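You operate a simulated robot arm through the tools that you are given. There is no shell and no other tool.

Carry out the task below with a simulated robot arm. There is one attempt and no reset: what you move stays moved.

TASK
Press the felt pack marked MENU to the green line, let it drain and release it.
Fine: pack lengthwise on the middle of the hand press pad, tray in, pump the yellow knob, no further than the line; green button once; other packs and the tin cup stay.

It is judged by the outcome, as a careful person would: the job done as asked, and still so three seconds after it is handed in. It fails if anything else is knocked over, pushed out of place, dropped, spilled or broken.

THE ROBOT
A 7-joint arm with a two-finger parallel gripper, fixed in place. Base frame: the origin is at the foot of the arm, x ahead of it, y to its left, z up; the work surface is at about z = 78. Lengths are in cm, angles in degrees, forces in N, time in s.
With the tool pointing down near the work surface it reaches from about 10 to 66 cm from the base axis. Its first joint turns from -66.0 to 66.0 degrees. Payload 1.57 kg.
The tool frame sits at the grasp point between the pads (the TCP): z along the fingers, y along the line on which they close. The tips reach 3 cm beyond it. Largest opening 8 cm; finger width 1.7, thickness 1.2; the body of the gripper, 4 by 8.2 cm, starts 8 cm behind the TCP.
Orientation is that of the tool frame in the base frame, as a unit quaternion [w, x, y, z]. With the fingers straight down and closing along the base's y, the tool's x points along the base's -x, its y along +y and its z along -z.

THE INTERFACE
- The arm moves only by the tool apply_moves. Its argument "series" is a list of rows, each a list of 3 entries, a list of its own where there are three numbers: the turn, a rotation vector about the tool's x, y, z in units of 120 degrees (1.0 is 120 degrees), then the shift along the tool's x, y, z in units of 100 mm (1.0 is 100 mm), then the finger opening in cm, from 0 to 8. In form: [[[ax, ay, az], [x, y, z], grip], ...]. A call has 1 to 20 rows; each row is the pose to reach, as a shift and turn from the pose commanded when the call began, along the tool's axes at that moment. A call with a number of a shift or a turn outside -1 to 1 is refused whole. A row lasts 0.2 s, in which the tool goes at most 5 cm and 8.6 degrees; a call with a longer step from one row to the next is refused whole, and so is a gripper value outside its range. Where a pose cannot be reached the arm comes as near as it can. A force on the tool above 40 N (or 10 N above the force at the start of the call, whichever is more), or a blocked arm, ends the call early, and 0.2 s more pass. Each finger travels about 7.2 cm/s and halts on what it meets, pressing with about 37 N; the grip force reading is that of the motor and also rises with nothing between the fingers. The clock runs only during rows and for 0.2 s after the last one: add rows that repeat a pose to give the fingers time. It gives the time, the measured TCP pose, the force on the tool (base axes), the opening and the grip force at its end, in the units of the frame above (readings bear some noise), with the torque about the TCP (base axes, N m) and any sound that the robot's microphone picked up.
- Cameras (640 x 400 px; columns grow to the right, rows downward): "scene" is fixed at [6.24, 43.01, 143.95]; the picture's right is [-0.84, -0.54, 0.00], its down [-0.30, 0.46, -0.83] and it looks along [0.45, -0.70, -0.55] (base axes); focal length 331 px, centre (320, 200). "wrist" rides on the gripper at [7.2, -0.7, -12.2] in the tool frame; the picture's right is [0.09, 1.00, 0.00], its down [-0.84, 0.08, -0.54] and it looks along [-0.54, 0.05, 0.84] (tool axes); focal length 238 px, centre (320, 200). There is no depth. A picture from a camera that has moved, and an enlarged one, comes with that camera's place and axes in the base frame and with its lens. The place of the scene camera against the robot may be out by one fixed shift of up to 2.5 cm in any direction.
- capture(camera): a new picture of that camera. No time passes.
- enlarge(camera, box): a new picture of the part [left, top, right, bottom] of that camera's present view, enlarged. No time passes.
- finish_job(): hands the job in; it is judged then, once.

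Nothing tells you positions but the pictures and the camera data. Unless the task says otherwise, let go and move clear before handing in.

The tools are called as name(argument=value, ...) on one line, values as JSON. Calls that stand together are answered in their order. apply_moves: Moves the arm, as the interface text tells. Its arguments: {"type":"object","properties":{"series":{"type":"array","items":{"type":"array"}}},"required":["series"]} The other tools are called the same way: capture (camera) takes a picture; enlarge (camera, box) takes an enlarged picture of a part of a camera's view; finish_job () hands the job in.

At the start:

```text
time: 0.0
eef_pos: [39.44, 2.01, 123.23]
orientation: [0.0, 0.001, 1.0, 0.0]
contact_force: [-0.1, -1.0, 0.6]
ft_torque: [-0.02, 0.01, -0.01]
grip_width: 8.01
grasp_force: 0.1
```

scene: 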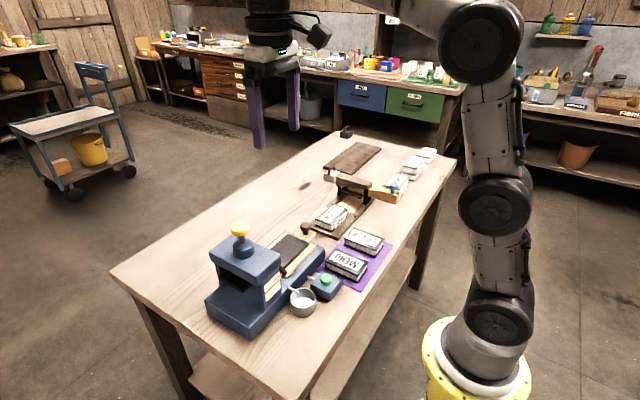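
wrist: 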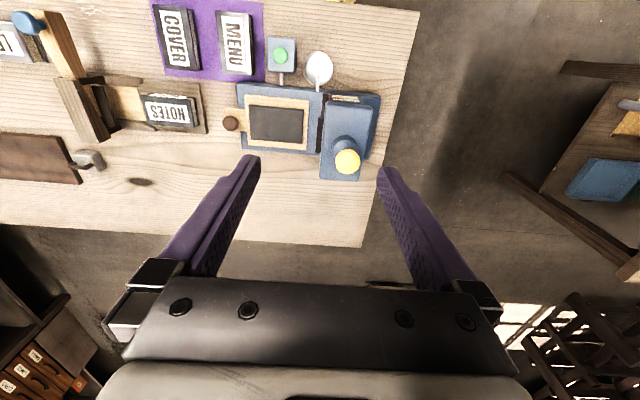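

I see the blue hand press with a yellow knob, a tray with a dark pad, a green button box, a tin cup, and the MENU and COVER packs on a purple mat. I'll look closer before moving.

enlarge(camera="scene", box=[190, 200, 410, 345])

enlarge(camera="wrist", box=[140, 0, 420, 190])

enlarge(camera="scene", box=[200, 210, 300, 345])

```text
2.76 times, centred on (300, 272) of scene
camera zoom: at [6.24, 43.01, 143.95], right [-0.84, -0.54, 0.0], down [-0.3, 0.46, -0.83], along [0.45, -0.7, -0.55], focal length 913 px, centre (375, 0)
```

zoom: 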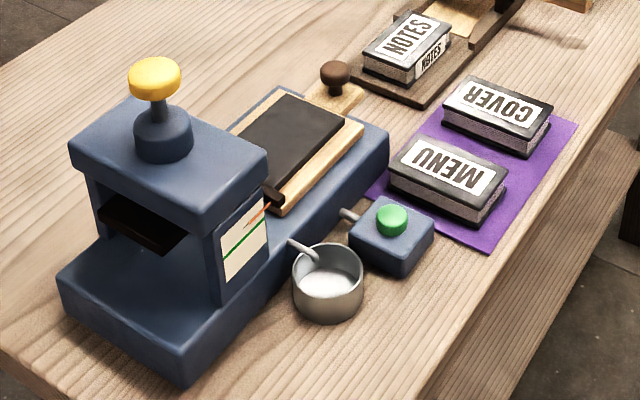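

```text
2.11 times, centred on (280, 95) of wrist
camera zoom: at [32.27, 1.32, 135.34], right [-0.09, 1.0, 0.0], down [0.84, 0.08, 0.54], along [0.54, 0.05, -0.84], focal length 502 px, centre (404, 421)
```

zoom: 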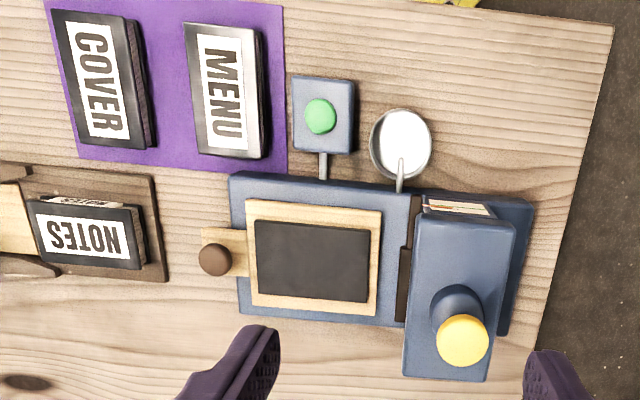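

```text
2.96 times, centred on (250, 278) of scene
camera zoom: at [6.24, 43.01, 143.95], right [-0.84, -0.54, 0.0], down [-0.3, 0.46, -0.83], along [0.45, -0.7, -0.55], focal length 980 px, centre (527, -30)
```

zoom: 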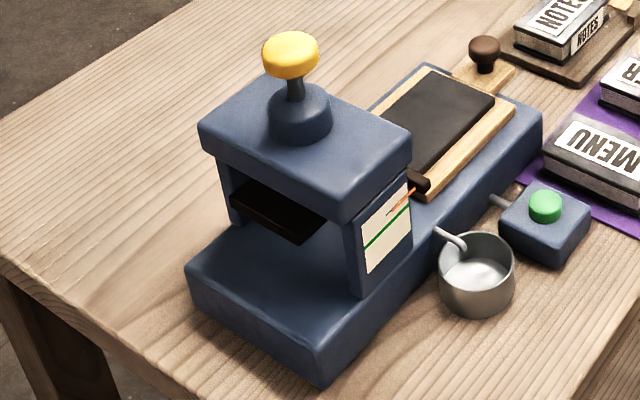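

The pack, pad and knob are visible, but I need more accurate positions. I'll shift the wrist camera back and down for a second view.

apply_moves(series=[[[0, 0, 0], [0.2, -0.2, 0.2], 8], [[0, 0, 0], [0.4, -0.4, 0.4], 8], [[0, 0, 0], [0.6, -0.6, 0.6], 8], [[0, 0, 0], [0.8, -0.8, 0.8], 8], [[0, 0, 0], [1, -1, 1], 8], [[0, 0, 0], [1, -1, 1], 8]])

capture(camera="wrist")

capture(camera="scene")

```text
time: 1.4
eef_pos: [29.38, -8.04, 113.14]
orientation: [0.001, 0.0, 1.0, 0.0]
contact_force: [0.1, 0.8, -0.2]
ft_torque: [0.06, 0.0, 0.01]
grip_width: 7.98
grasp_force: 0.0
```

```text
taken
camera wrist: at [22.13, -8.75, 125.27], right [-0.09, 1.0, 0.0], down [0.84, 0.08, 0.54], along [0.54, 0.05, -0.84], focal length 238 px, centre (320, 200)
```

wrist: 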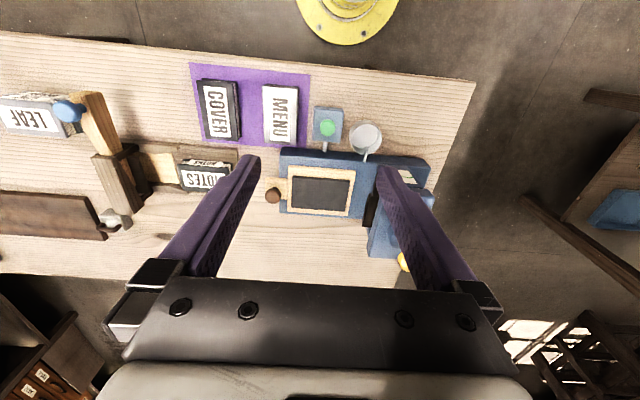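

```text
taken
```

scene: 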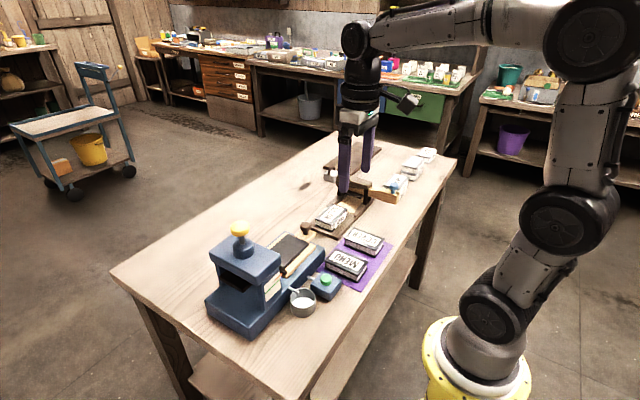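

The wrist view now shows the mat, packs, tray and button box again from a different place. I'll enlarge it to triangulate.

enlarge(camera="wrist", box=[180, 50, 440, 220])

enlarge(camera="wrist", box=[240, 70, 360, 150])

```text
2.35 times, centred on (310, 135) of wrist
camera zoom: at [22.13, -8.75, 125.27], right [-0.09, 1.0, 0.0], down [0.84, 0.08, 0.54], along [0.54, 0.05, -0.84], focal length 561 px, centre (344, 353)
```

zoom: 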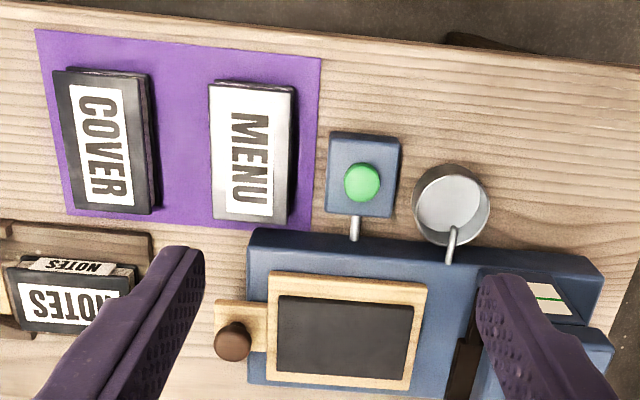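

```text
5.00 times, centred on (300, 110) of wrist
camera zoom: at [22.13, -8.75, 125.27], right [-0.09, 1.0, 0.0], down [0.84, 0.08, 0.54], along [0.54, 0.05, -0.84], focal length 1192 px, centre (420, 650)
```

zoom: 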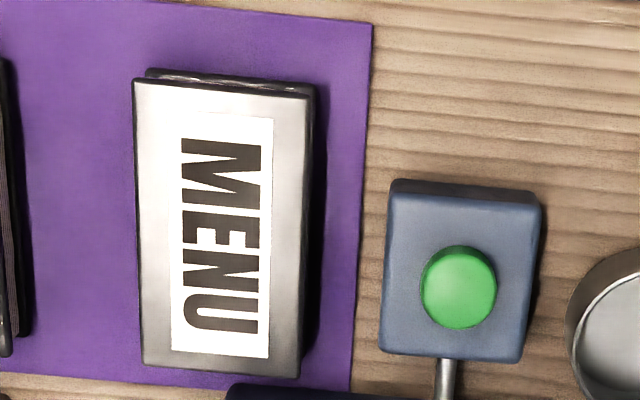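

Two-view triangulation puts the MENU pack at about (33.5, −14.9), roughly 6 × 10 cm with its long side along x. The pad is centred near (47.0, −6.5) at z ≈ 84.3, with its long side along y. Next I move over the pack to refine this.

apply_moves(series=[[[0, 0, 0], [-0.14, -0.23, 0.3], 8], [[0, 0, 0], [-0.27, -0.46, 0.6], 8], [[0, 0, 0], [-0.41, -0.69, 0.9], 8], [[0, 0, 0], [-0.41, -0.69, 1], 8], [[0, 0, 0], [-0.41, -0.69, 1], 8]])

capture(camera="wrist")

enlarge(camera="wrist", box=[240, 20, 440, 145])

```text
time: 2.6
eef_pos: [33.55, -14.85, 103.0]
orientation: [0.0, 0.0, 1.0, 0.0]
contact_force: [-0.8, -0.8, -0.2]
ft_torque: [0.03, -0.03, -0.02]
grip_width: 8.0
grasp_force: 0.0
```

```text
taken
camera wrist: at [26.4, -15.51, 115.12], right [-0.09, 1.0, 0.0], down [0.84, 0.08, 0.54], along [0.54, 0.05, -0.84], focal length 238 px, centre (320, 200)
```

wrist: 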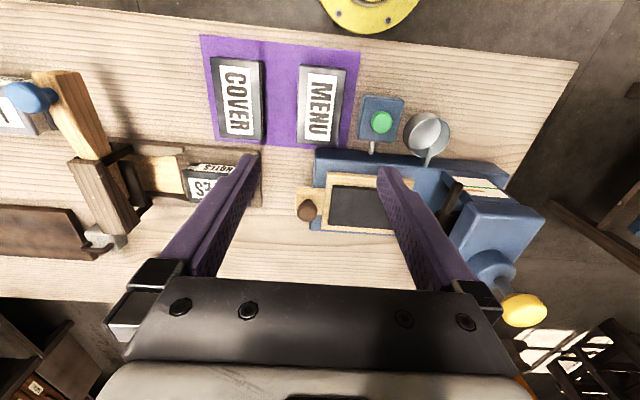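

```text
3.20 times, centred on (340, 82) of wrist
camera zoom: at [26.4, -15.51, 115.12], right [-0.09, 1.0, 0.0], down [0.84, 0.08, 0.54], along [0.54, 0.05, -0.84], focal length 763 px, centre (256, 576)
```

zoom: 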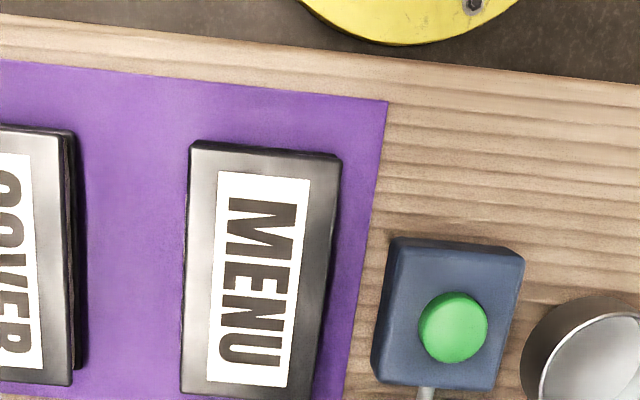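

The third view agrees: MENU centre is (33.57, −14.92), top z ≈ 81, with the button box edge at y ≈ −9.3. I'll open to 7.2 cm to stay clear of the box and descend in two calls.

apply_moves(series=[[[0, 0, 0], [0, -0.007, 0.3], 7.2], [[0, 0, 0], [0, -0.007, 0.6], 7.2], [[0, 0, 0], [0, -0.007, 0.9], 7.2], [[0, 0, 0], [0, -0.007, 1], 7.2], [[0, 0, 0], [0, -0.007, 1], 7.2]])

capture(camera="wrist")

enlarge(camera="scene", box=[300, 190, 420, 310])

```text
time: 3.8
eef_pos: [33.5, -14.89, 93.15]
orientation: [0.001, 0.0, 1.0, 0.0]
contact_force: [0.0, -0.6, 0.3]
ft_torque: [0.01, 0.0, 0.02]
grip_width: 7.21
grasp_force: 0.0
```

```text
taken
camera wrist: at [26.37, -15.65, 105.28], right [-0.09, 1.0, 0.0], down [0.84, 0.08, 0.54], along [0.54, 0.05, -0.84], focal length 238 px, centre (320, 200)
```

wrist: 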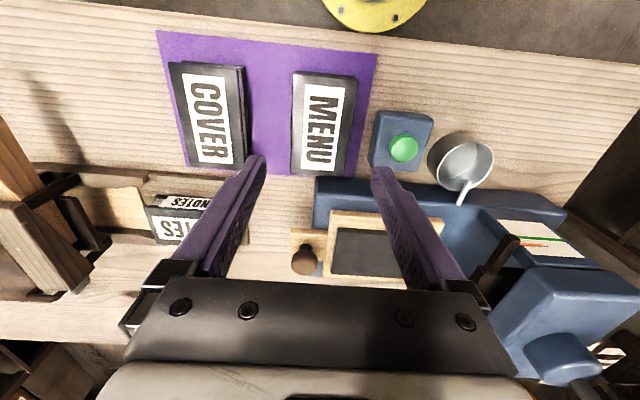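

```text
3.33 times, centred on (360, 250) of scene
camera zoom: at [6.24, 43.01, 143.95], right [-0.84, -0.54, 0.0], down [-0.3, 0.46, -0.83], along [0.45, -0.7, -0.55], focal length 1103 px, centre (187, 33)
```

zoom: 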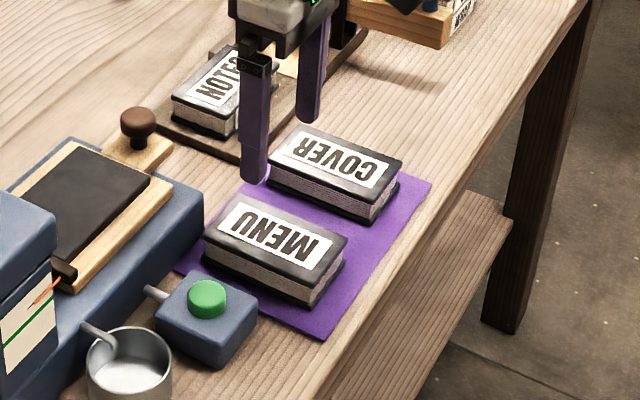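

The fingers straddle the MENU pack with clearance on both sides. I'll go down the rest of the way and check the alignment before closing.

apply_moves(series=[[[0, 0, 0], [0, 0, 0.25], 7.2], [[0, 0, 0], [0, 0, 0.5], 7.2], [[0, 0, 0], [0, 0, 0.75], 7.2], [[0, 0, 0], [0, 0, 0.9], 7.2], [[0, 0, 0], [0, 0, 1], 7.2], [[0, 0, 0], [0, 0, 1], 7.2]])

capture(camera="wrist")

enlarge(camera="scene", box=[300, 190, 420, 310])

```text
time: 5.2
eef_pos: [33.63, -14.88, 83.31]
orientation: [0.001, 0.0, 1.0, 0.0]
contact_force: [-1.2, 0.3, 0.6]
ft_torque: [0.02, -0.03, 0.03]
grip_width: 7.2
grasp_force: 0.2
```

```text
taken
camera wrist: at [26.41, -15.58, 95.32], right [-0.09, 1.0, 0.0], down [0.84, 0.08, 0.54], along [0.54, 0.05, -0.84], focal length 238 px, centre (320, 200)
```

wrist: 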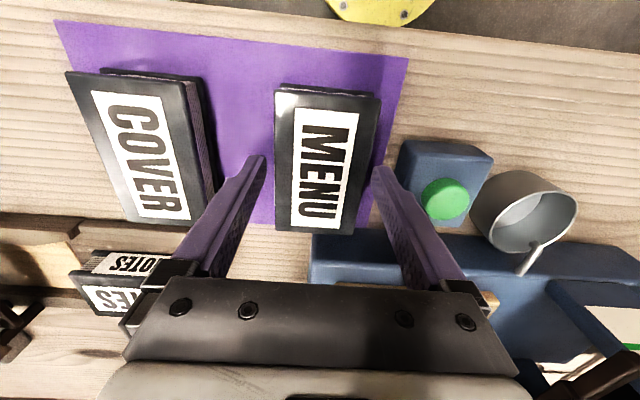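

```text
3.33 times, centred on (360, 250) of scene
camera zoom: at [6.24, 43.01, 143.95], right [-0.84, -0.54, 0.0], down [-0.3, 0.46, -0.83], along [0.45, -0.7, -0.55], focal length 1103 px, centre (187, 33)
```

zoom: 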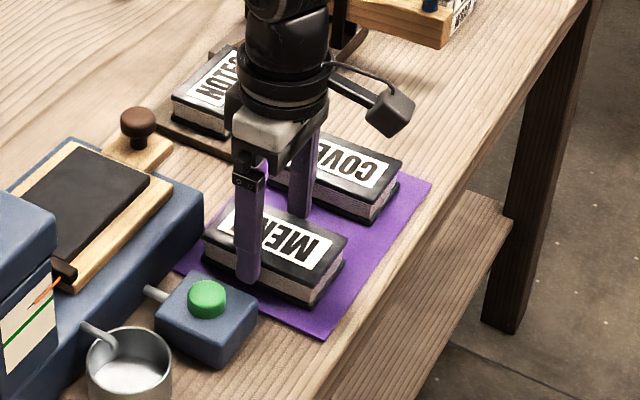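

The fingers sit on both sides of MENU at mid-length, with room to the box. I'll lower 1.2 cm, keeping the tips about 1 cm above the pack's underside, and close.

apply_moves(series=[[[0, 0, 0], [0, 0, 0.06], 7.2], [[0, 0, 0], [0, 0, 0.12], 7.2], [[0, 0, 0], [0, 0, 0.12], 7.2], [[0, 0, 0], [0, 0, 0.12], 5], [[0, 0, 0], [0, 0, 0.12], 4], [[0, 0, 0], [0, 0, 0.12], 4], [[0, 0, 0], [0, 0, 0.12], 4]])

capture(camera="wrist")

enlarge(camera="scene", box=[300, 190, 420, 310])

```text
time: 6.8
eef_pos: [33.59, -14.9, 82.03]
orientation: [0.001, -0.001, 1.0, 0.0]
contact_force: [0.2, 0.6, -0.5]
ft_torque: [0.03, -0.08, 0.03]
grip_width: 5.94
grasp_force: 36.9
```

```text
taken
camera wrist: at [26.41, -15.56, 94.09], right [-0.09, 1.0, 0.0], down [0.84, 0.08, 0.54], along [0.54, 0.05, -0.84], focal length 238 px, centre (320, 200)
```

wrist: 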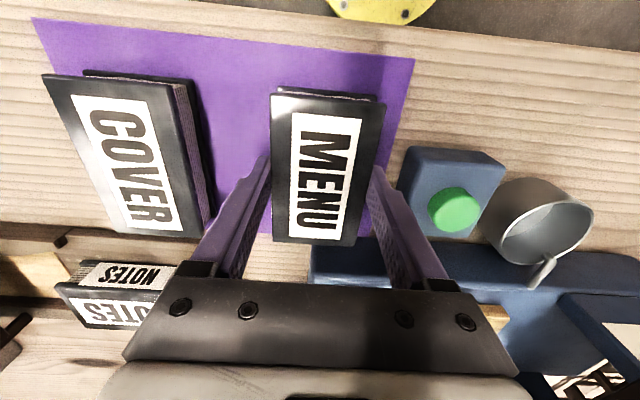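

```text
3.33 times, centred on (360, 250) of scene
camera zoom: at [6.24, 43.01, 143.95], right [-0.84, -0.54, 0.0], down [-0.3, 0.46, -0.83], along [0.45, -0.7, -0.55], focal length 1103 px, centre (187, 33)
```

zoom: 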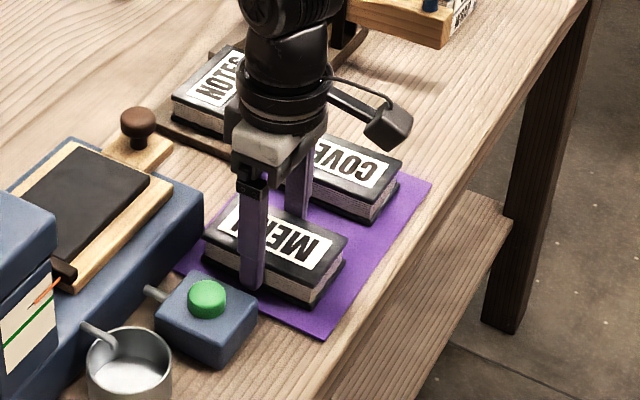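

The pack is held at 5.94 cm with full grip force. I'll lift straight up.

apply_moves(series=[[[0, 0, 0], [0, 0, -0.1], 4], [[0, 0, 0], [0, 0, -0.3], 4], [[0, 0, 0], [0, 0, -0.5], 4], [[0, 0, 0], [0, 0, -0.7], 4], [[0, 0, 0], [0, 0, -0.9], 4], [[0, 0, 0], [0, 0, -1], 4], [[0, 0, 0], [0, 0, -1], 4]])

capture(camera="wrist")

enlarge(camera="scene", box=[280, 140, 430, 310])

```text
time: 8.4
eef_pos: [33.63, -14.98, 92.12]
orientation: [0.002, 0.0, 1.0, 0.0]
contact_force: [-0.1, 0.7, -1.1]
ft_torque: [-0.02, 0.0, 0.04]
grip_width: 5.93
grasp_force: 37.6
```

```text
taken
camera wrist: at [26.34, -15.61, 104.21], right [-0.09, 1.0, 0.0], down [0.84, 0.08, 0.54], along [0.54, 0.05, -0.84], focal length 238 px, centre (320, 200)
```

wrist: 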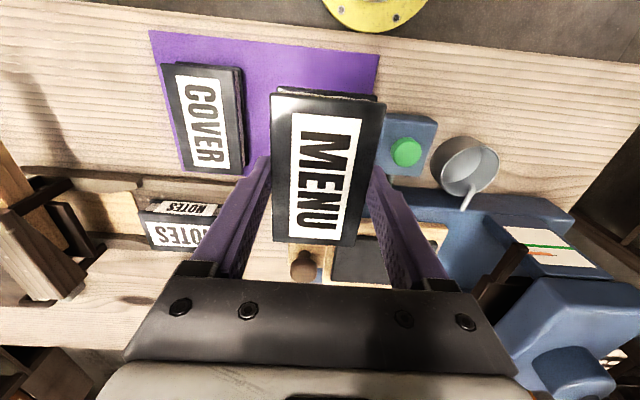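

```text
2.35 times, centred on (355, 225) of scene
camera zoom: at [6.24, 43.01, 143.95], right [-0.84, -0.54, 0.0], down [-0.3, 0.46, -0.83], along [0.45, -0.7, -0.55], focal length 778 px, centre (238, 141)
```

zoom: 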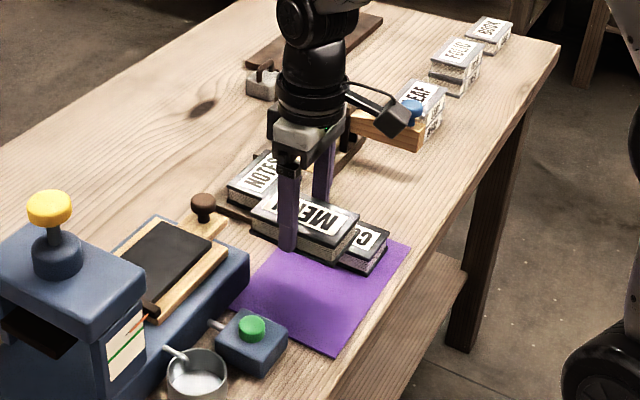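

MENU is cleanly lifted and the other items are undisturbed. I'll lift a little more and turn it 90° about the vertical so its long side runs along the tray.

apply_moves(series=[[[0, 0, -0.07], [0, 0, -0.2], 4], [[0, 0, -0.14], [0, 0, -0.4], 4], [[0, 0, -0.21], [0, 0, -0.6], 4], [[0, 0, -0.28], [0, 0, -0.6], 4], [[0, 0, -0.35], [0, 0, -0.6], 4], [[0, 0, -0.42], [0, 0, -0.6], 4], [[0, 0, -0.49], [0, 0, -0.6], 4], [[0, 0, -0.56], [0, 0, -0.6], 4], [[0, 0, -0.63], [0, 0, -0.6], 4], [[0, 0, -0.7], [0, 0, -0.6], 4], [[0, 0, -0.75], [0, 0, -0.6], 4], [[0, 0, -0.75], [0, 0, -0.6], 4], [[0, 0, -0.75], [0, 0, -0.6], 4]])

capture(camera="wrist")

capture(camera="scene")

```text
time: 11.2
eef_pos: [33.6, -15.03, 98.08]
orientation: [0.0, 0.707, -0.707, 0.0]
contact_force: [-1.2, 0.2, -1.5]
ft_torque: [0.01, 0.01, -0.01]
grip_width: 5.93
grasp_force: 37.0
```

```text
taken
camera wrist: at [34.25, -22.15, 110.17], right [-1.0, -0.09, 0.0], down [-0.08, 0.84, 0.54], along [-0.05, 0.54, -0.84], focal length 238 px, centre (320, 200)
```

wrist: 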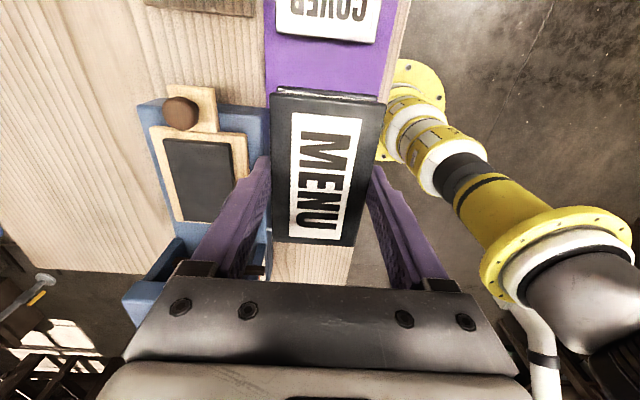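

```text
taken
```

scene: 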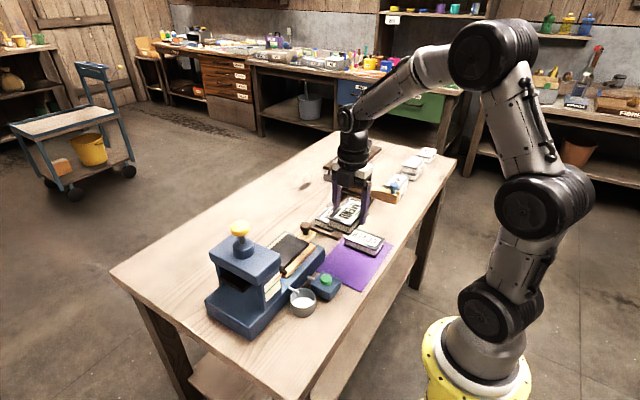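

MENU is now aligned with the tray's long axis and centred in the grip. I'll carry it over the pad, staying high.

apply_moves(series=[[[0, 0, 0], [-0.1, -0.15, 0], 4], [[0, 0, 0], [-0.3, -0.4, 0], 4], [[0, 0, 0], [-0.5, -0.65, 0], 4], [[0, 0, 0], [-0.7, -0.85, 0], 4], [[0, 0, 0], [-0.83, -1, 0], 4], [[0, 0, 0], [-0.83, -1, 0], 4]])

apply_moves(series=[[[0, 0, 0], [0, -0.17, 0], 4], [[0, 0, 0], [0, -0.34, 0], 4], [[0, 0, 0], [0, -0.34, 0], 4], [[0, 0, 0], [0, -0.34, 0], 4]])

capture(camera="wrist")

capture(camera="scene")

```text
time: 12.6
eef_pos: [43.54, -6.51, 98.2]
orientation: [0.001, -0.707, 0.708, 0.0]
contact_force: [-0.1, 0.2, -1.2]
ft_torque: [0.01, 0.02, 0.04]
grip_width: 5.96
grasp_force: 36.8
```

```text
time: 13.6
eef_pos: [46.99, -6.55, 98.24]
orientation: [-0.001, 0.707, -0.707, 0.0]
contact_force: [0.7, -0.6, -1.1]
ft_torque: [0.03, 0.0, 0.03]
grip_width: 5.92
grasp_force: 36.8
```

```text
taken
camera wrist: at [47.66, -13.75, 110.21], right [-1.0, -0.09, 0.0], down [-0.08, 0.84, 0.54], along [-0.05, 0.54, -0.84], focal length 238 px, centre (320, 200)
```

wrist: 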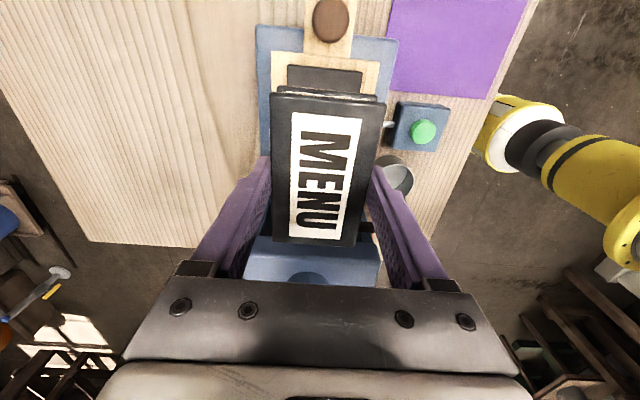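

```text
taken
```

scene: 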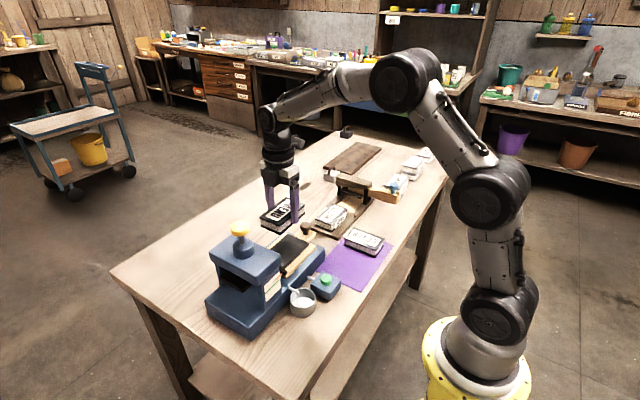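

The pack hangs over the tray. I'll zoom in to check alignment with the pad and frame.

enlarge(camera="wrist", box=[230, 0, 420, 120])

enlarge(camera="scene", box=[230, 180, 330, 290])

```text
3.33 times, centred on (325, 60) of wrist
camera zoom: at [47.66, -13.75, 110.21], right [-1.0, -0.09, 0.0], down [-0.08, 0.84, 0.54], along [-0.05, 0.54, -0.84], focal length 794 px, centre (303, 667)
```

zoom: 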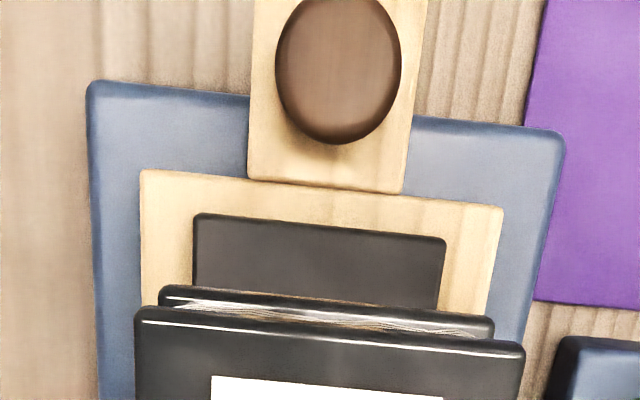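

```text
3.64 times, centred on (280, 235) of scene
camera zoom: at [6.24, 43.01, 143.95], right [-0.84, -0.54, 0.0], down [-0.3, 0.46, -0.83], along [0.45, -0.7, -0.55], focal length 1203 px, centre (466, 73)
```

zoom: 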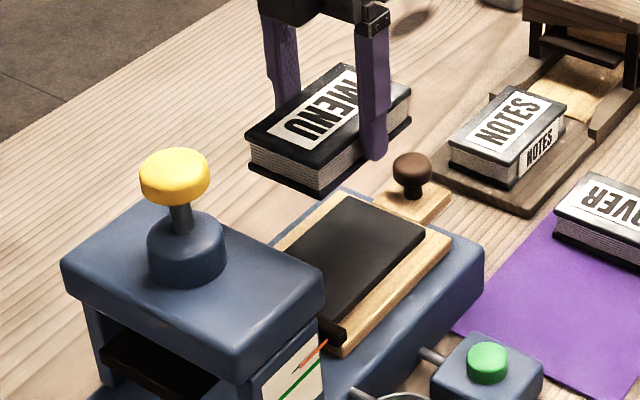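

The pad centre works out to (47.0, −6.5), and the tool is at (47.0, −6.55) with the pack square to the pad. I'll lower to just above the pad.

apply_moves(series=[[[0, 0, 0], [0, 0, 0.2], 4], [[0, 0, 0], [0, 0, 0.4], 4], [[0, 0, 0], [0, 0, 0.6], 4], [[0, 0, 0], [0, 0, 0.8], 4], [[0, 0, 0], [0, 0, 0.9], 4], [[0, 0, 0], [0, 0, 0.9], 4]])

capture(camera="wrist")

enlarge(camera="scene", box=[230, 200, 340, 300])

```text
time: 15.0
eef_pos: [46.78, -6.66, 89.05]
orientation: [0.0, -0.707, 0.707, 0.001]
contact_force: [1.4, -0.4, -1.1]
ft_torque: [0.0, 0.04, 0.0]
grip_width: 5.94
grasp_force: 36.9
```

```text
taken
camera wrist: at [47.52, -13.89, 101.14], right [-1.0, -0.09, 0.0], down [-0.08, 0.84, 0.54], along [-0.05, 0.54, -0.84], focal length 238 px, centre (320, 200)
```

wrist: 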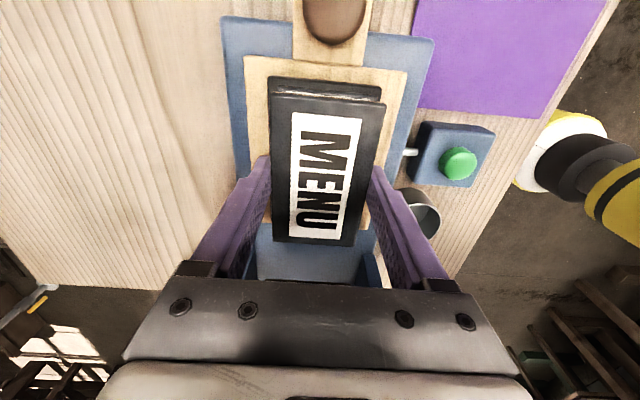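

```text
4.00 times, centred on (285, 250) of scene
camera zoom: at [6.24, 43.01, 143.95], right [-0.84, -0.54, 0.0], down [-0.3, 0.46, -0.83], along [0.45, -0.7, -0.55], focal length 1323 px, centre (460, 0)
```

zoom: 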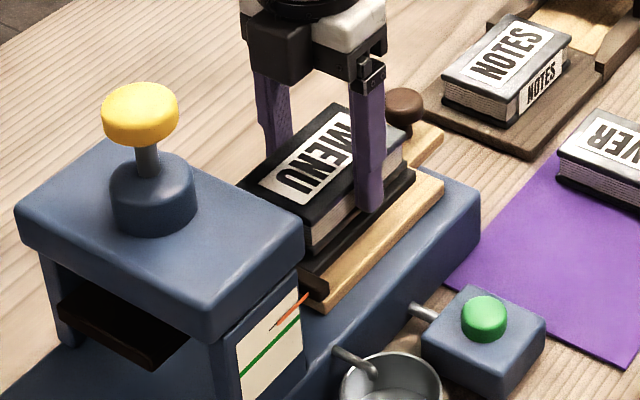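

The pack is just above the pad. I'll zoom the wrist view to verify centring before the last centimetre.

enlarge(camera="wrist", box=[210, 10, 450, 160])

enlarge(camera="wrist", box=[230, 210, 410, 290])

```text
2.67 times, centred on (330, 85) of wrist
camera zoom: at [47.52, -13.89, 101.14], right [-1.0, -0.09, 0.0], down [-0.08, 0.84, 0.54], along [-0.05, 0.54, -0.84], focal length 636 px, centre (293, 507)
```

zoom: 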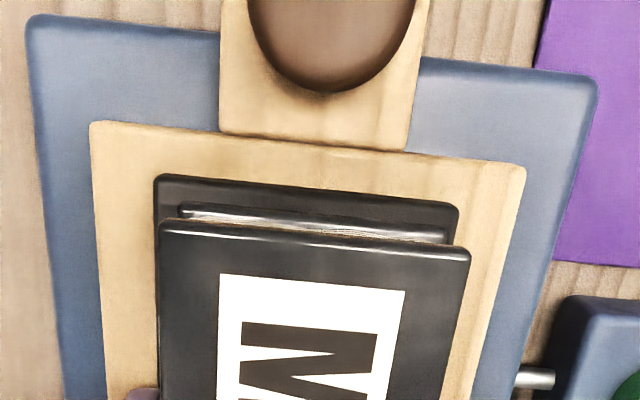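

```text
3.56 times, centred on (320, 250) of wrist
camera zoom: at [47.52, -13.89, 101.14], right [-1.0, -0.09, 0.0], down [-0.08, 0.84, 0.54], along [-0.05, 0.54, -0.84], focal length 848 px, centre (320, 22)
```

zoom: 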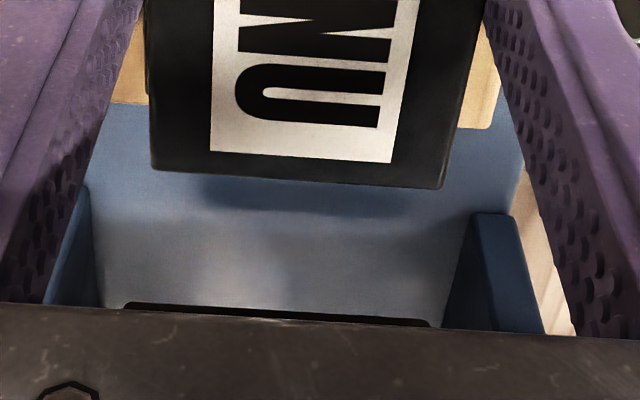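

The pack is about 0.15 cm short in x and well centred in y. I'll correct that and lower gently until it touches.

apply_moves(series=[[[0, 0, 0], [0, -0.017, 0.02], 4], [[0, 0, 0], [0, -0.017, 0.04], 4], [[0, 0, 0], [0, -0.017, 0.055], 4], [[0, 0, 0], [0, -0.017, 0.07], 4], [[0, 0, 0], [0, -0.017, 0.07], 4]])

enlarge(camera="wrist", box=[210, 10, 450, 160])

enlarge(camera="scene", box=[250, 210, 330, 290])

```text
time: 16.2
eef_pos: [47.18, -6.7, 88.45]
orientation: [0.0, -0.707, 0.707, 0.0]
contact_force: [-3.4, -2.2, 8.8]
ft_torque: [0.17, 0.3, 0.12]
grip_width: 5.92
grasp_force: 36.8
```

```text
2.67 times, centred on (330, 85) of wrist
camera zoom: at [47.75, -13.89, 100.51], right [-1.0, -0.09, 0.0], down [-0.08, 0.84, 0.54], along [-0.05, 0.54, -0.84], focal length 636 px, centre (293, 507)
```

zoom: 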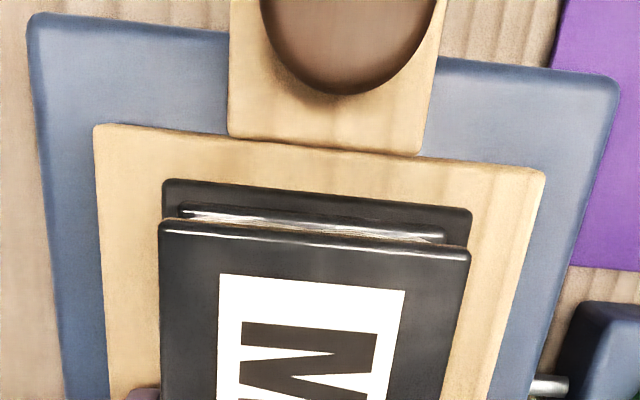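

```text
5.00 times, centred on (290, 250) of scene
camera zoom: at [6.22, 43.0, 143.96], right [-0.84, -0.54, 0.0], down [-0.3, 0.46, -0.83], along [0.45, -0.7, -0.55], focal length 1654 px, centre (470, -50)
```

zoom: 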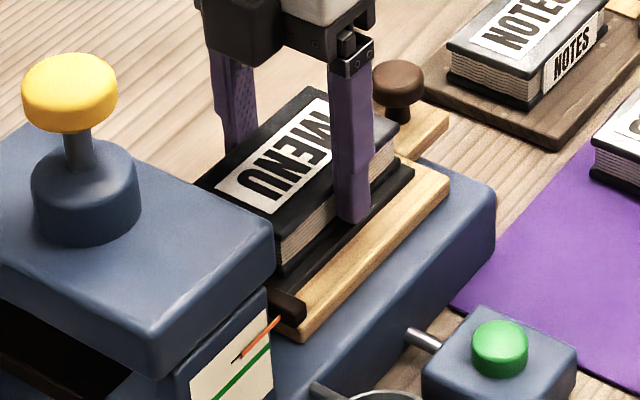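

The pack rests on the pad with about 9 N of contact, centred within a millimetre. I'll open and rise straight up.

apply_moves(series=[[[0, 0, 0], [0, 0, 0], 6.2], [[0, 0, 0], [0, 0, 0], 6.8], [[0, 0, 0], [0, 0, 0], 7.4], [[0, 0, 0], [0, 0, 0], 7.4], [[0, 0, 0], [0, 0, -0.1], 7.4], [[0, 0, 0], [0, 0, -0.3], 7.4], [[0, 0, 0], [0, 0, -0.6], 7.4], [[0, 0, 0], [0, 0, -0.9], 7.4], [[0, 0, 0], [0, 0, -0.9], 7.4]])

capture(camera="wrist")

enlarge(camera="scene", box=[200, 200, 340, 340])

```text
time: 18.2
eef_pos: [47.28, -6.64, 97.34]
orientation: [0.0, 0.707, -0.707, 0.001]
contact_force: [-0.8, -0.7, 1.3]
ft_torque: [-0.02, -0.03, -0.02]
grip_width: 7.41
grasp_force: 0.0
```

```text
taken
camera wrist: at [47.87, -13.9, 109.43], right [-1.0, -0.09, 0.0], down [-0.08, 0.84, 0.54], along [-0.05, 0.54, -0.84], focal length 238 px, centre (320, 200)
```

wrist: 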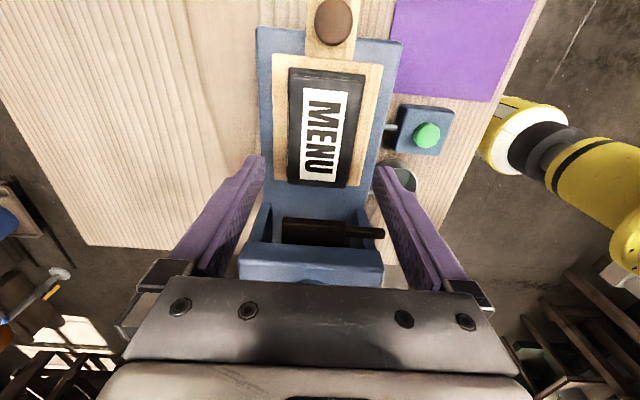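

```text
2.86 times, centred on (270, 270) of scene
camera zoom: at [6.24, 43.01, 143.95], right [-0.84, -0.54, 0.0], down [-0.3, 0.46, -0.83], along [0.45, -0.7, -0.55], focal length 945 px, centre (463, 0)
```

zoom: 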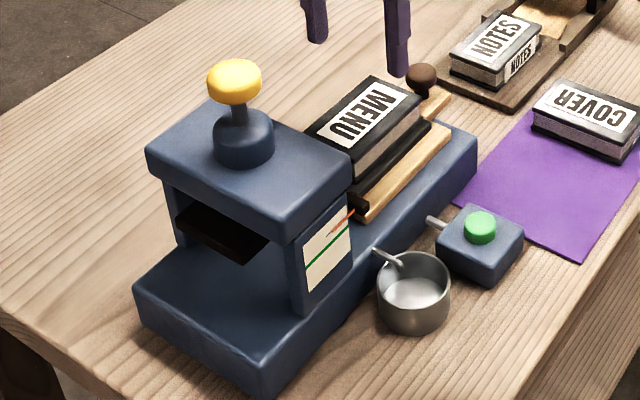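

enlarge(camera="wrist", box=[240, 20, 420, 200])

enlarge(camera="wrist", box=[230, 180, 410, 292])

```text
2.22 times, centred on (330, 110) of wrist
camera zoom: at [47.87, -13.9, 109.43], right [-1.0, -0.09, 0.0], down [-0.08, 0.84, 0.54], along [-0.05, 0.54, -0.84], focal length 530 px, centre (298, 400)
```

zoom: 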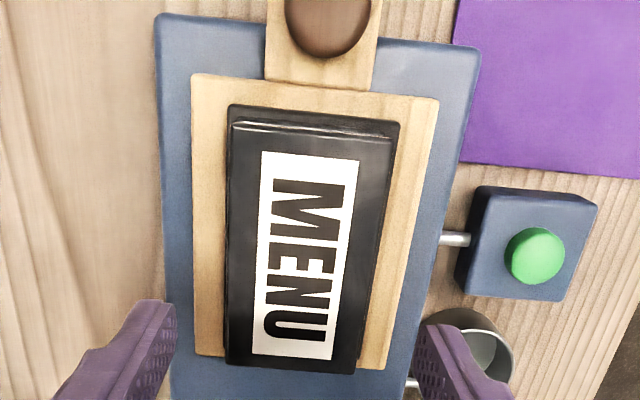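

```text
3.56 times, centred on (320, 236) of wrist
camera zoom: at [47.87, -13.9, 109.43], right [-1.0, -0.09, 0.0], down [-0.08, 0.84, 0.54], along [-0.05, 0.54, -0.84], focal length 848 px, centre (320, 72)
```

zoom: 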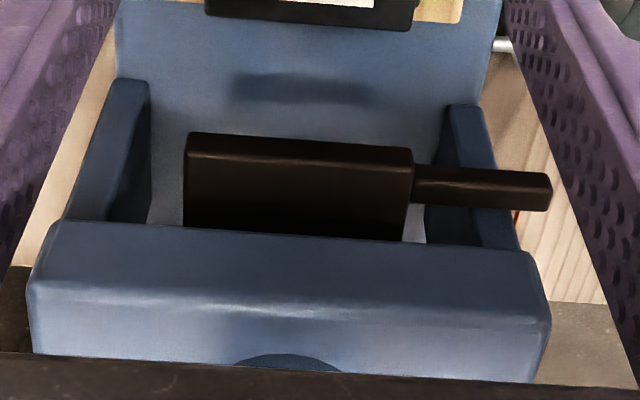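

The pack sits centred on the pad. Next I close the fingers and move behind (−y of) the tray's brown knob, which I place at about (46.9, −15.6, 86), to push the tray in.

apply_moves(series=[[[0, 0, 0], [0.2, 0.02, 0], 5], [[0, 0, 0], [0.5, 0.03, 0], 3], [[0, 0, 0], [0.8, 0.03, 0], 1], [[0, 0, 0], [1, 0.03, 0], 0], [[0, 0, 0], [1, 0.03, 0], 0]])

apply_moves(series=[[[0, 0, 0], [0.15, 0, 0], 0], [[0, 0, 0], [0.3, 0, 0.2], 0], [[0, 0, 0], [0.3, 0, 0.4], 0], [[0, 0, 0], [0.3, 0, 0.5], 0], [[0, 0, 0], [0.3, 0, 0.5], 0]])

capture(camera="wrist")

enlarge(camera="scene", box=[260, 180, 380, 280])

```text
time: 19.4
eef_pos: [46.82, -16.69, 97.25]
orientation: [0.0, 0.707, -0.707, 0.0]
contact_force: [0.2, 0.2, -0.2]
ft_torque: [0.01, 0.02, -0.01]
grip_width: 0.0
grasp_force: 21.0
```

```text
time: 20.6
eef_pos: [46.81, -19.75, 92.3]
orientation: [0.001, -0.707, 0.707, -0.001]
contact_force: [1.2, 0.3, -0.1]
ft_torque: [0.02, 0.01, -0.02]
grip_width: 0.0
grasp_force: 21.3
```

```text
taken
camera wrist: at [47.44, -26.92, 104.51], right [-1.0, -0.09, 0.0], down [-0.08, 0.84, 0.54], along [-0.05, 0.54, -0.84], focal length 238 px, centre (320, 200)
```

wrist: 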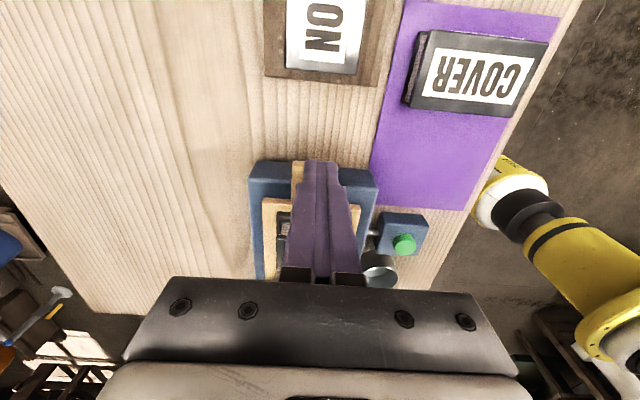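

```text
4.00 times, centred on (320, 230) of scene
camera zoom: at [6.24, 43.01, 143.95], right [-0.84, -0.54, 0.0], down [-0.3, 0.46, -0.83], along [0.45, -0.7, -0.55], focal length 1323 px, centre (320, 80)
```

zoom: 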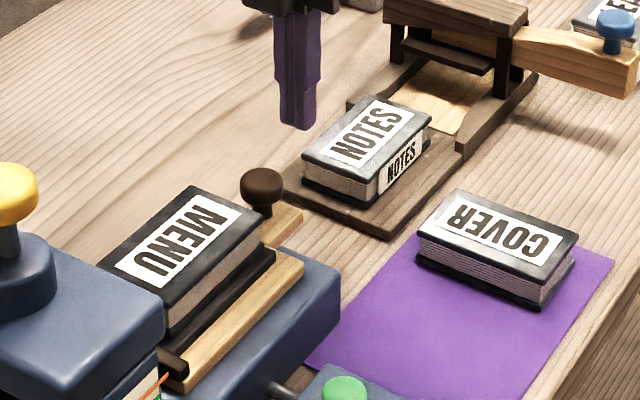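

The closed fingers are behind the knob with clear space around them. I'll lower the tips to knob height and start the push slowly in +y.

apply_moves(series=[[[0, 0, 0], [0, 0, 0.15], 0], [[0, 0, 0], [0, 0, 0.3], 0], [[0, 0, 0], [0, 0, 0.42], 0], [[0, 0, 0], [0, 0, 0.47], 0], [[0, 0, 0], [0, 0, 0.47], 0]])

enlarge(camera="scene", box=[260, 180, 380, 280])

capture(camera="wrist")

```text
time: 21.8
eef_pos: [46.86, -19.73, 87.66]
orientation: [0.0, 0.707, -0.707, 0.0]
contact_force: [0.8, -0.3, 0.0]
ft_torque: [-0.04, -0.04, -0.02]
grip_width: 0.02
grasp_force: 20.8
```

```text
4.00 times, centred on (320, 230) of scene
camera zoom: at [6.24, 43.01, 143.95], right [-0.84, -0.54, 0.0], down [-0.3, 0.46, -0.83], along [0.45, -0.7, -0.55], focal length 1323 px, centre (320, 80)
```

zoom: 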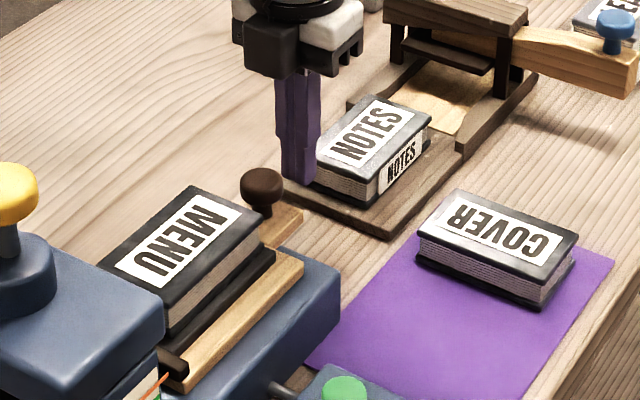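

```text
taken
camera wrist: at [47.51, -27.02, 99.7], right [-1.0, -0.09, 0.0], down [-0.08, 0.84, 0.54], along [-0.05, 0.54, -0.84], focal length 238 px, centre (320, 200)
```

wrist: 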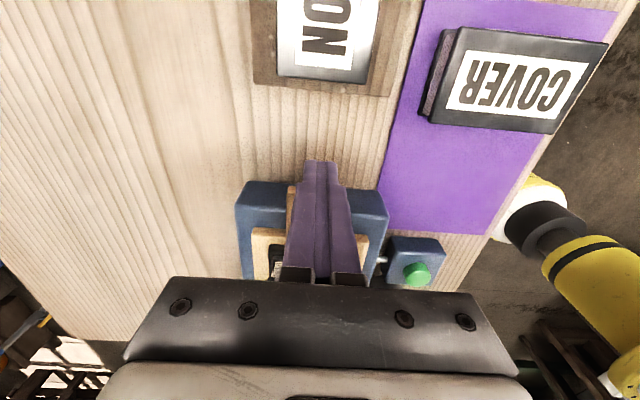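

The tips are level with the knob stem and cap. I'll push gently over the first few centimetres and check the response.

apply_moves(series=[[[0, 0, 0], [-0.06, 0, 0], 0], [[0, 0, 0], [-0.12, 0, 0], 0], [[0, 0, 0], [-0.18, 0, 0], 0], [[0, 0, 0], [-0.24, 0, 0], 0], [[0, 0, 0], [-0.3, 0, 0], 0], [[0, 0, 0], [-0.36, 0, 0], 0], [[0, 0, 0], [-0.42, 0, 0], 0], [[0, 0, 0], [-0.48, 0, 0], 0]])

enlarge(camera="scene", box=[220, 190, 360, 300])

capture(camera="wrist")

```text
time: 23.6
eef_pos: [46.83, -14.93, 87.68]
orientation: [0.001, 0.708, -0.707, 0.0]
contact_force: [0.5, 0.4, 0.3]
ft_torque: [-0.02, -0.01, 0.01]
grip_width: 0.0
grasp_force: 21.2
```

```text
3.64 times, centred on (290, 245) of scene
camera zoom: at [6.24, 43.01, 143.95], right [-0.84, -0.54, 0.0], down [-0.3, 0.46, -0.83], along [0.45, -0.7, -0.55], focal length 1203 px, centre (429, 36)
```

zoom: 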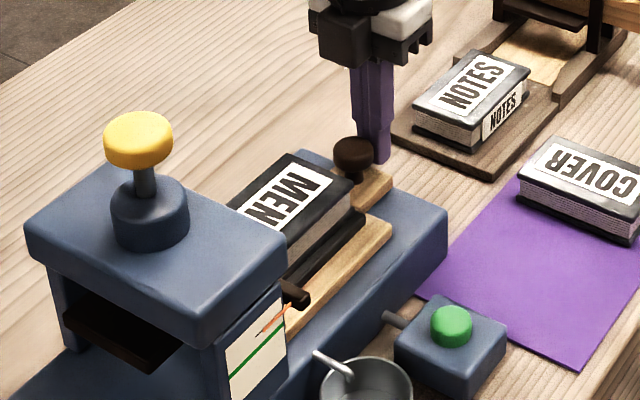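

```text
taken
camera wrist: at [47.47, -22.11, 99.81], right [-1.0, -0.09, 0.0], down [-0.08, 0.84, 0.54], along [-0.05, 0.54, -0.84], focal length 238 px, centre (320, 200)
```

wrist: 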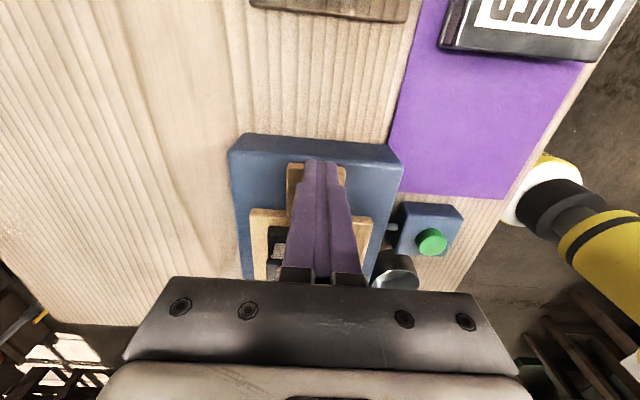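

The tray slides easily along with the fingers and the pack stays put on it. I'll continue the push at the same pace.

apply_moves(series=[[[0, 0, 0], [-0.05, 0, 0], 0], [[0, 0, 0], [-0.1, 0, 0], 0], [[0, 0, 0], [-0.15, 0, 0], 0], [[0, 0, 0], [-0.2, 0, 0], 0], [[0, 0, 0], [-0.25, 0, 0], 0], [[0, 0, 0], [-0.3, 0, 0], 0], [[0, 0, 0], [-0.35, 0, 0], 0], [[0, 0, 0], [-0.4, 0, 0], 0], [[0, 0, 0], [-0.45, 0, 0], 0], [[0, 0, 0], [-0.5, 0, 0], 0], [[0, 0, 0], [-0.55, 0, 0], 0], [[0, 0, 0], [-0.6, 0, 0], 0], [[0, 0, 0], [-0.65, 0, 0], 0], [[0, 0, 0], [-0.7, 0, 0], 0], [[0, 0, 0], [-0.75, 0, 0], 0], [[0, 0, 0], [-0.8, 0, 0], 0]])

enlarge(camera="scene", box=[200, 200, 340, 340])

capture(camera="wrist")

```text
time: 27.0
eef_pos: [46.97, -6.81, 87.62]
orientation: [-0.001, -0.707, 0.707, -0.001]
contact_force: [0.3, 0.5, 0.4]
ft_torque: [-0.02, 0.0, -0.01]
grip_width: 0.01
grasp_force: 21.0
```

```text
2.86 times, centred on (270, 270) of scene
camera zoom: at [6.24, 43.01, 143.95], right [-0.84, -0.54, 0.0], down [-0.3, 0.46, -0.83], along [0.45, -0.7, -0.55], focal length 945 px, centre (463, 0)
```

zoom: 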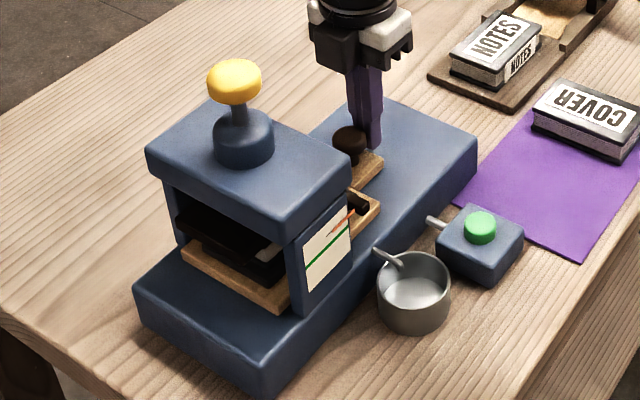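

```text
taken
camera wrist: at [47.51, -14.05, 99.75], right [-1.0, -0.09, 0.0], down [-0.08, 0.84, 0.54], along [-0.05, 0.54, -0.84], focal length 238 px, centre (320, 200)
```

wrist: 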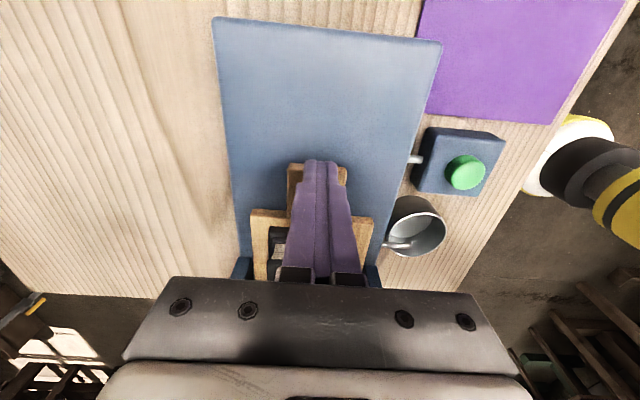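

The tray is mostly under the head. I'll continue in smaller steps, looking for the stop.

apply_moves(series=[[[0, 0, 0], [-0.03, 0, 0], 0], [[0, 0, 0], [-0.06, 0, 0], 0], [[0, 0, 0], [-0.09, 0, 0], 0], [[0, 0, 0], [-0.12, 0, 0], 0], [[0, 0, 0], [-0.15, 0, 0], 0], [[0, 0, 0], [-0.18, 0, 0], 0]])

enlarge(camera="scene", box=[200, 210, 320, 330])

```text
time: 28.4
eef_pos: [46.92, -5.13, 87.61]
orientation: [0.0, -0.707, 0.707, 0.0]
contact_force: [0.2, -0.7, -0.3]
ft_torque: [-0.02, 0.01, 0.0]
grip_width: 0.0
grasp_force: 21.6
```

```text
3.33 times, centred on (260, 270) of scene
camera zoom: at [6.24, 43.01, 143.95], right [-0.84, -0.54, 0.0], down [-0.3, 0.46, -0.83], along [0.45, -0.7, -0.55], focal length 1103 px, centre (520, -33)
```

zoom: 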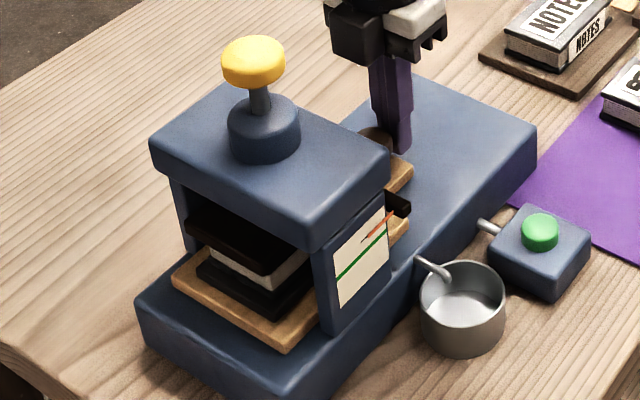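

The pack is now under the platen. I'll keep nudging in small steps until the stop is felt.

apply_moves(series=[[[0, 0, 0], [-0.02, 0, 0], 0], [[0, 0, 0], [-0.04, 0, 0], 0], [[0, 0, 0], [-0.06, 0, 0], 0], [[0, 0, 0], [-0.08, 0, 0], 0], [[0, 0, 0], [-0.08, 0, 0], 0]])

enlarge(camera="scene", box=[200, 210, 320, 330])

```text
time: 29.6
eef_pos: [46.78, -4.31, 87.67]
orientation: [-0.001, -0.707, 0.707, -0.001]
contact_force: [0.7, -9.7, -1.3]
ft_torque: [-0.12, -0.02, -0.02]
grip_width: 0.0
grasp_force: 21.1
```

```text
3.33 times, centred on (260, 270) of scene
camera zoom: at [6.24, 42.99, 143.96], right [-0.84, -0.54, 0.0], down [-0.3, 0.46, -0.83], along [0.45, -0.7, -0.55], focal length 1103 px, centre (520, -33)
```

zoom: 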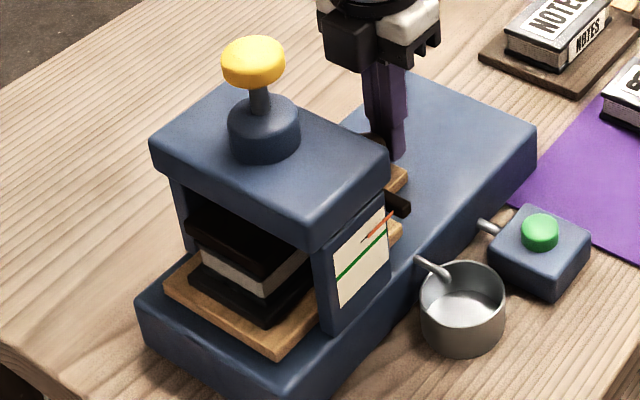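

Resistance is now about 10 N, which looks like the stop. A small extra nudge will confirm it.

apply_moves(series=[[[0, 0, 0], [-0.01, 0, 0], 0], [[0, 0, 0], [-0.02, 0, 0], 0], [[0, 0, 0], [-0.02, 0, 0], 0]])

capture(camera="wrist")

```text
time: 30.4
eef_pos: [46.79, -4.31, 87.55]
orientation: [0.001, 0.707, -0.707, 0.002]
contact_force: [-0.2, -28.5, -0.9]
ft_torque: [-0.42, 0.16, -0.04]
grip_width: 0.0
grasp_force: 21.6
```

```text
taken
camera wrist: at [47.48, -11.47, 99.76], right [-1.0, -0.09, 0.0], down [-0.08, 0.84, 0.54], along [-0.05, 0.54, -0.84], focal length 238 px, centre (320, 200)
```

wrist: 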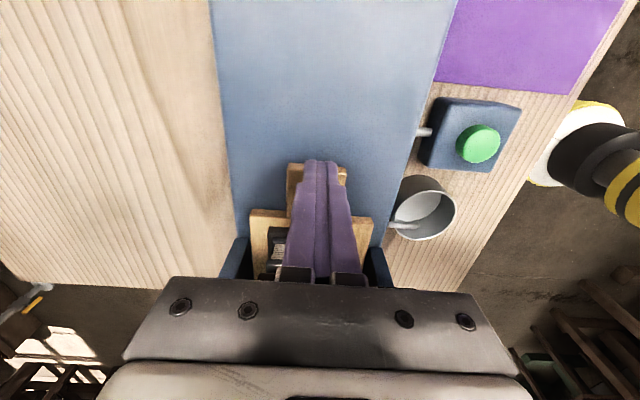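

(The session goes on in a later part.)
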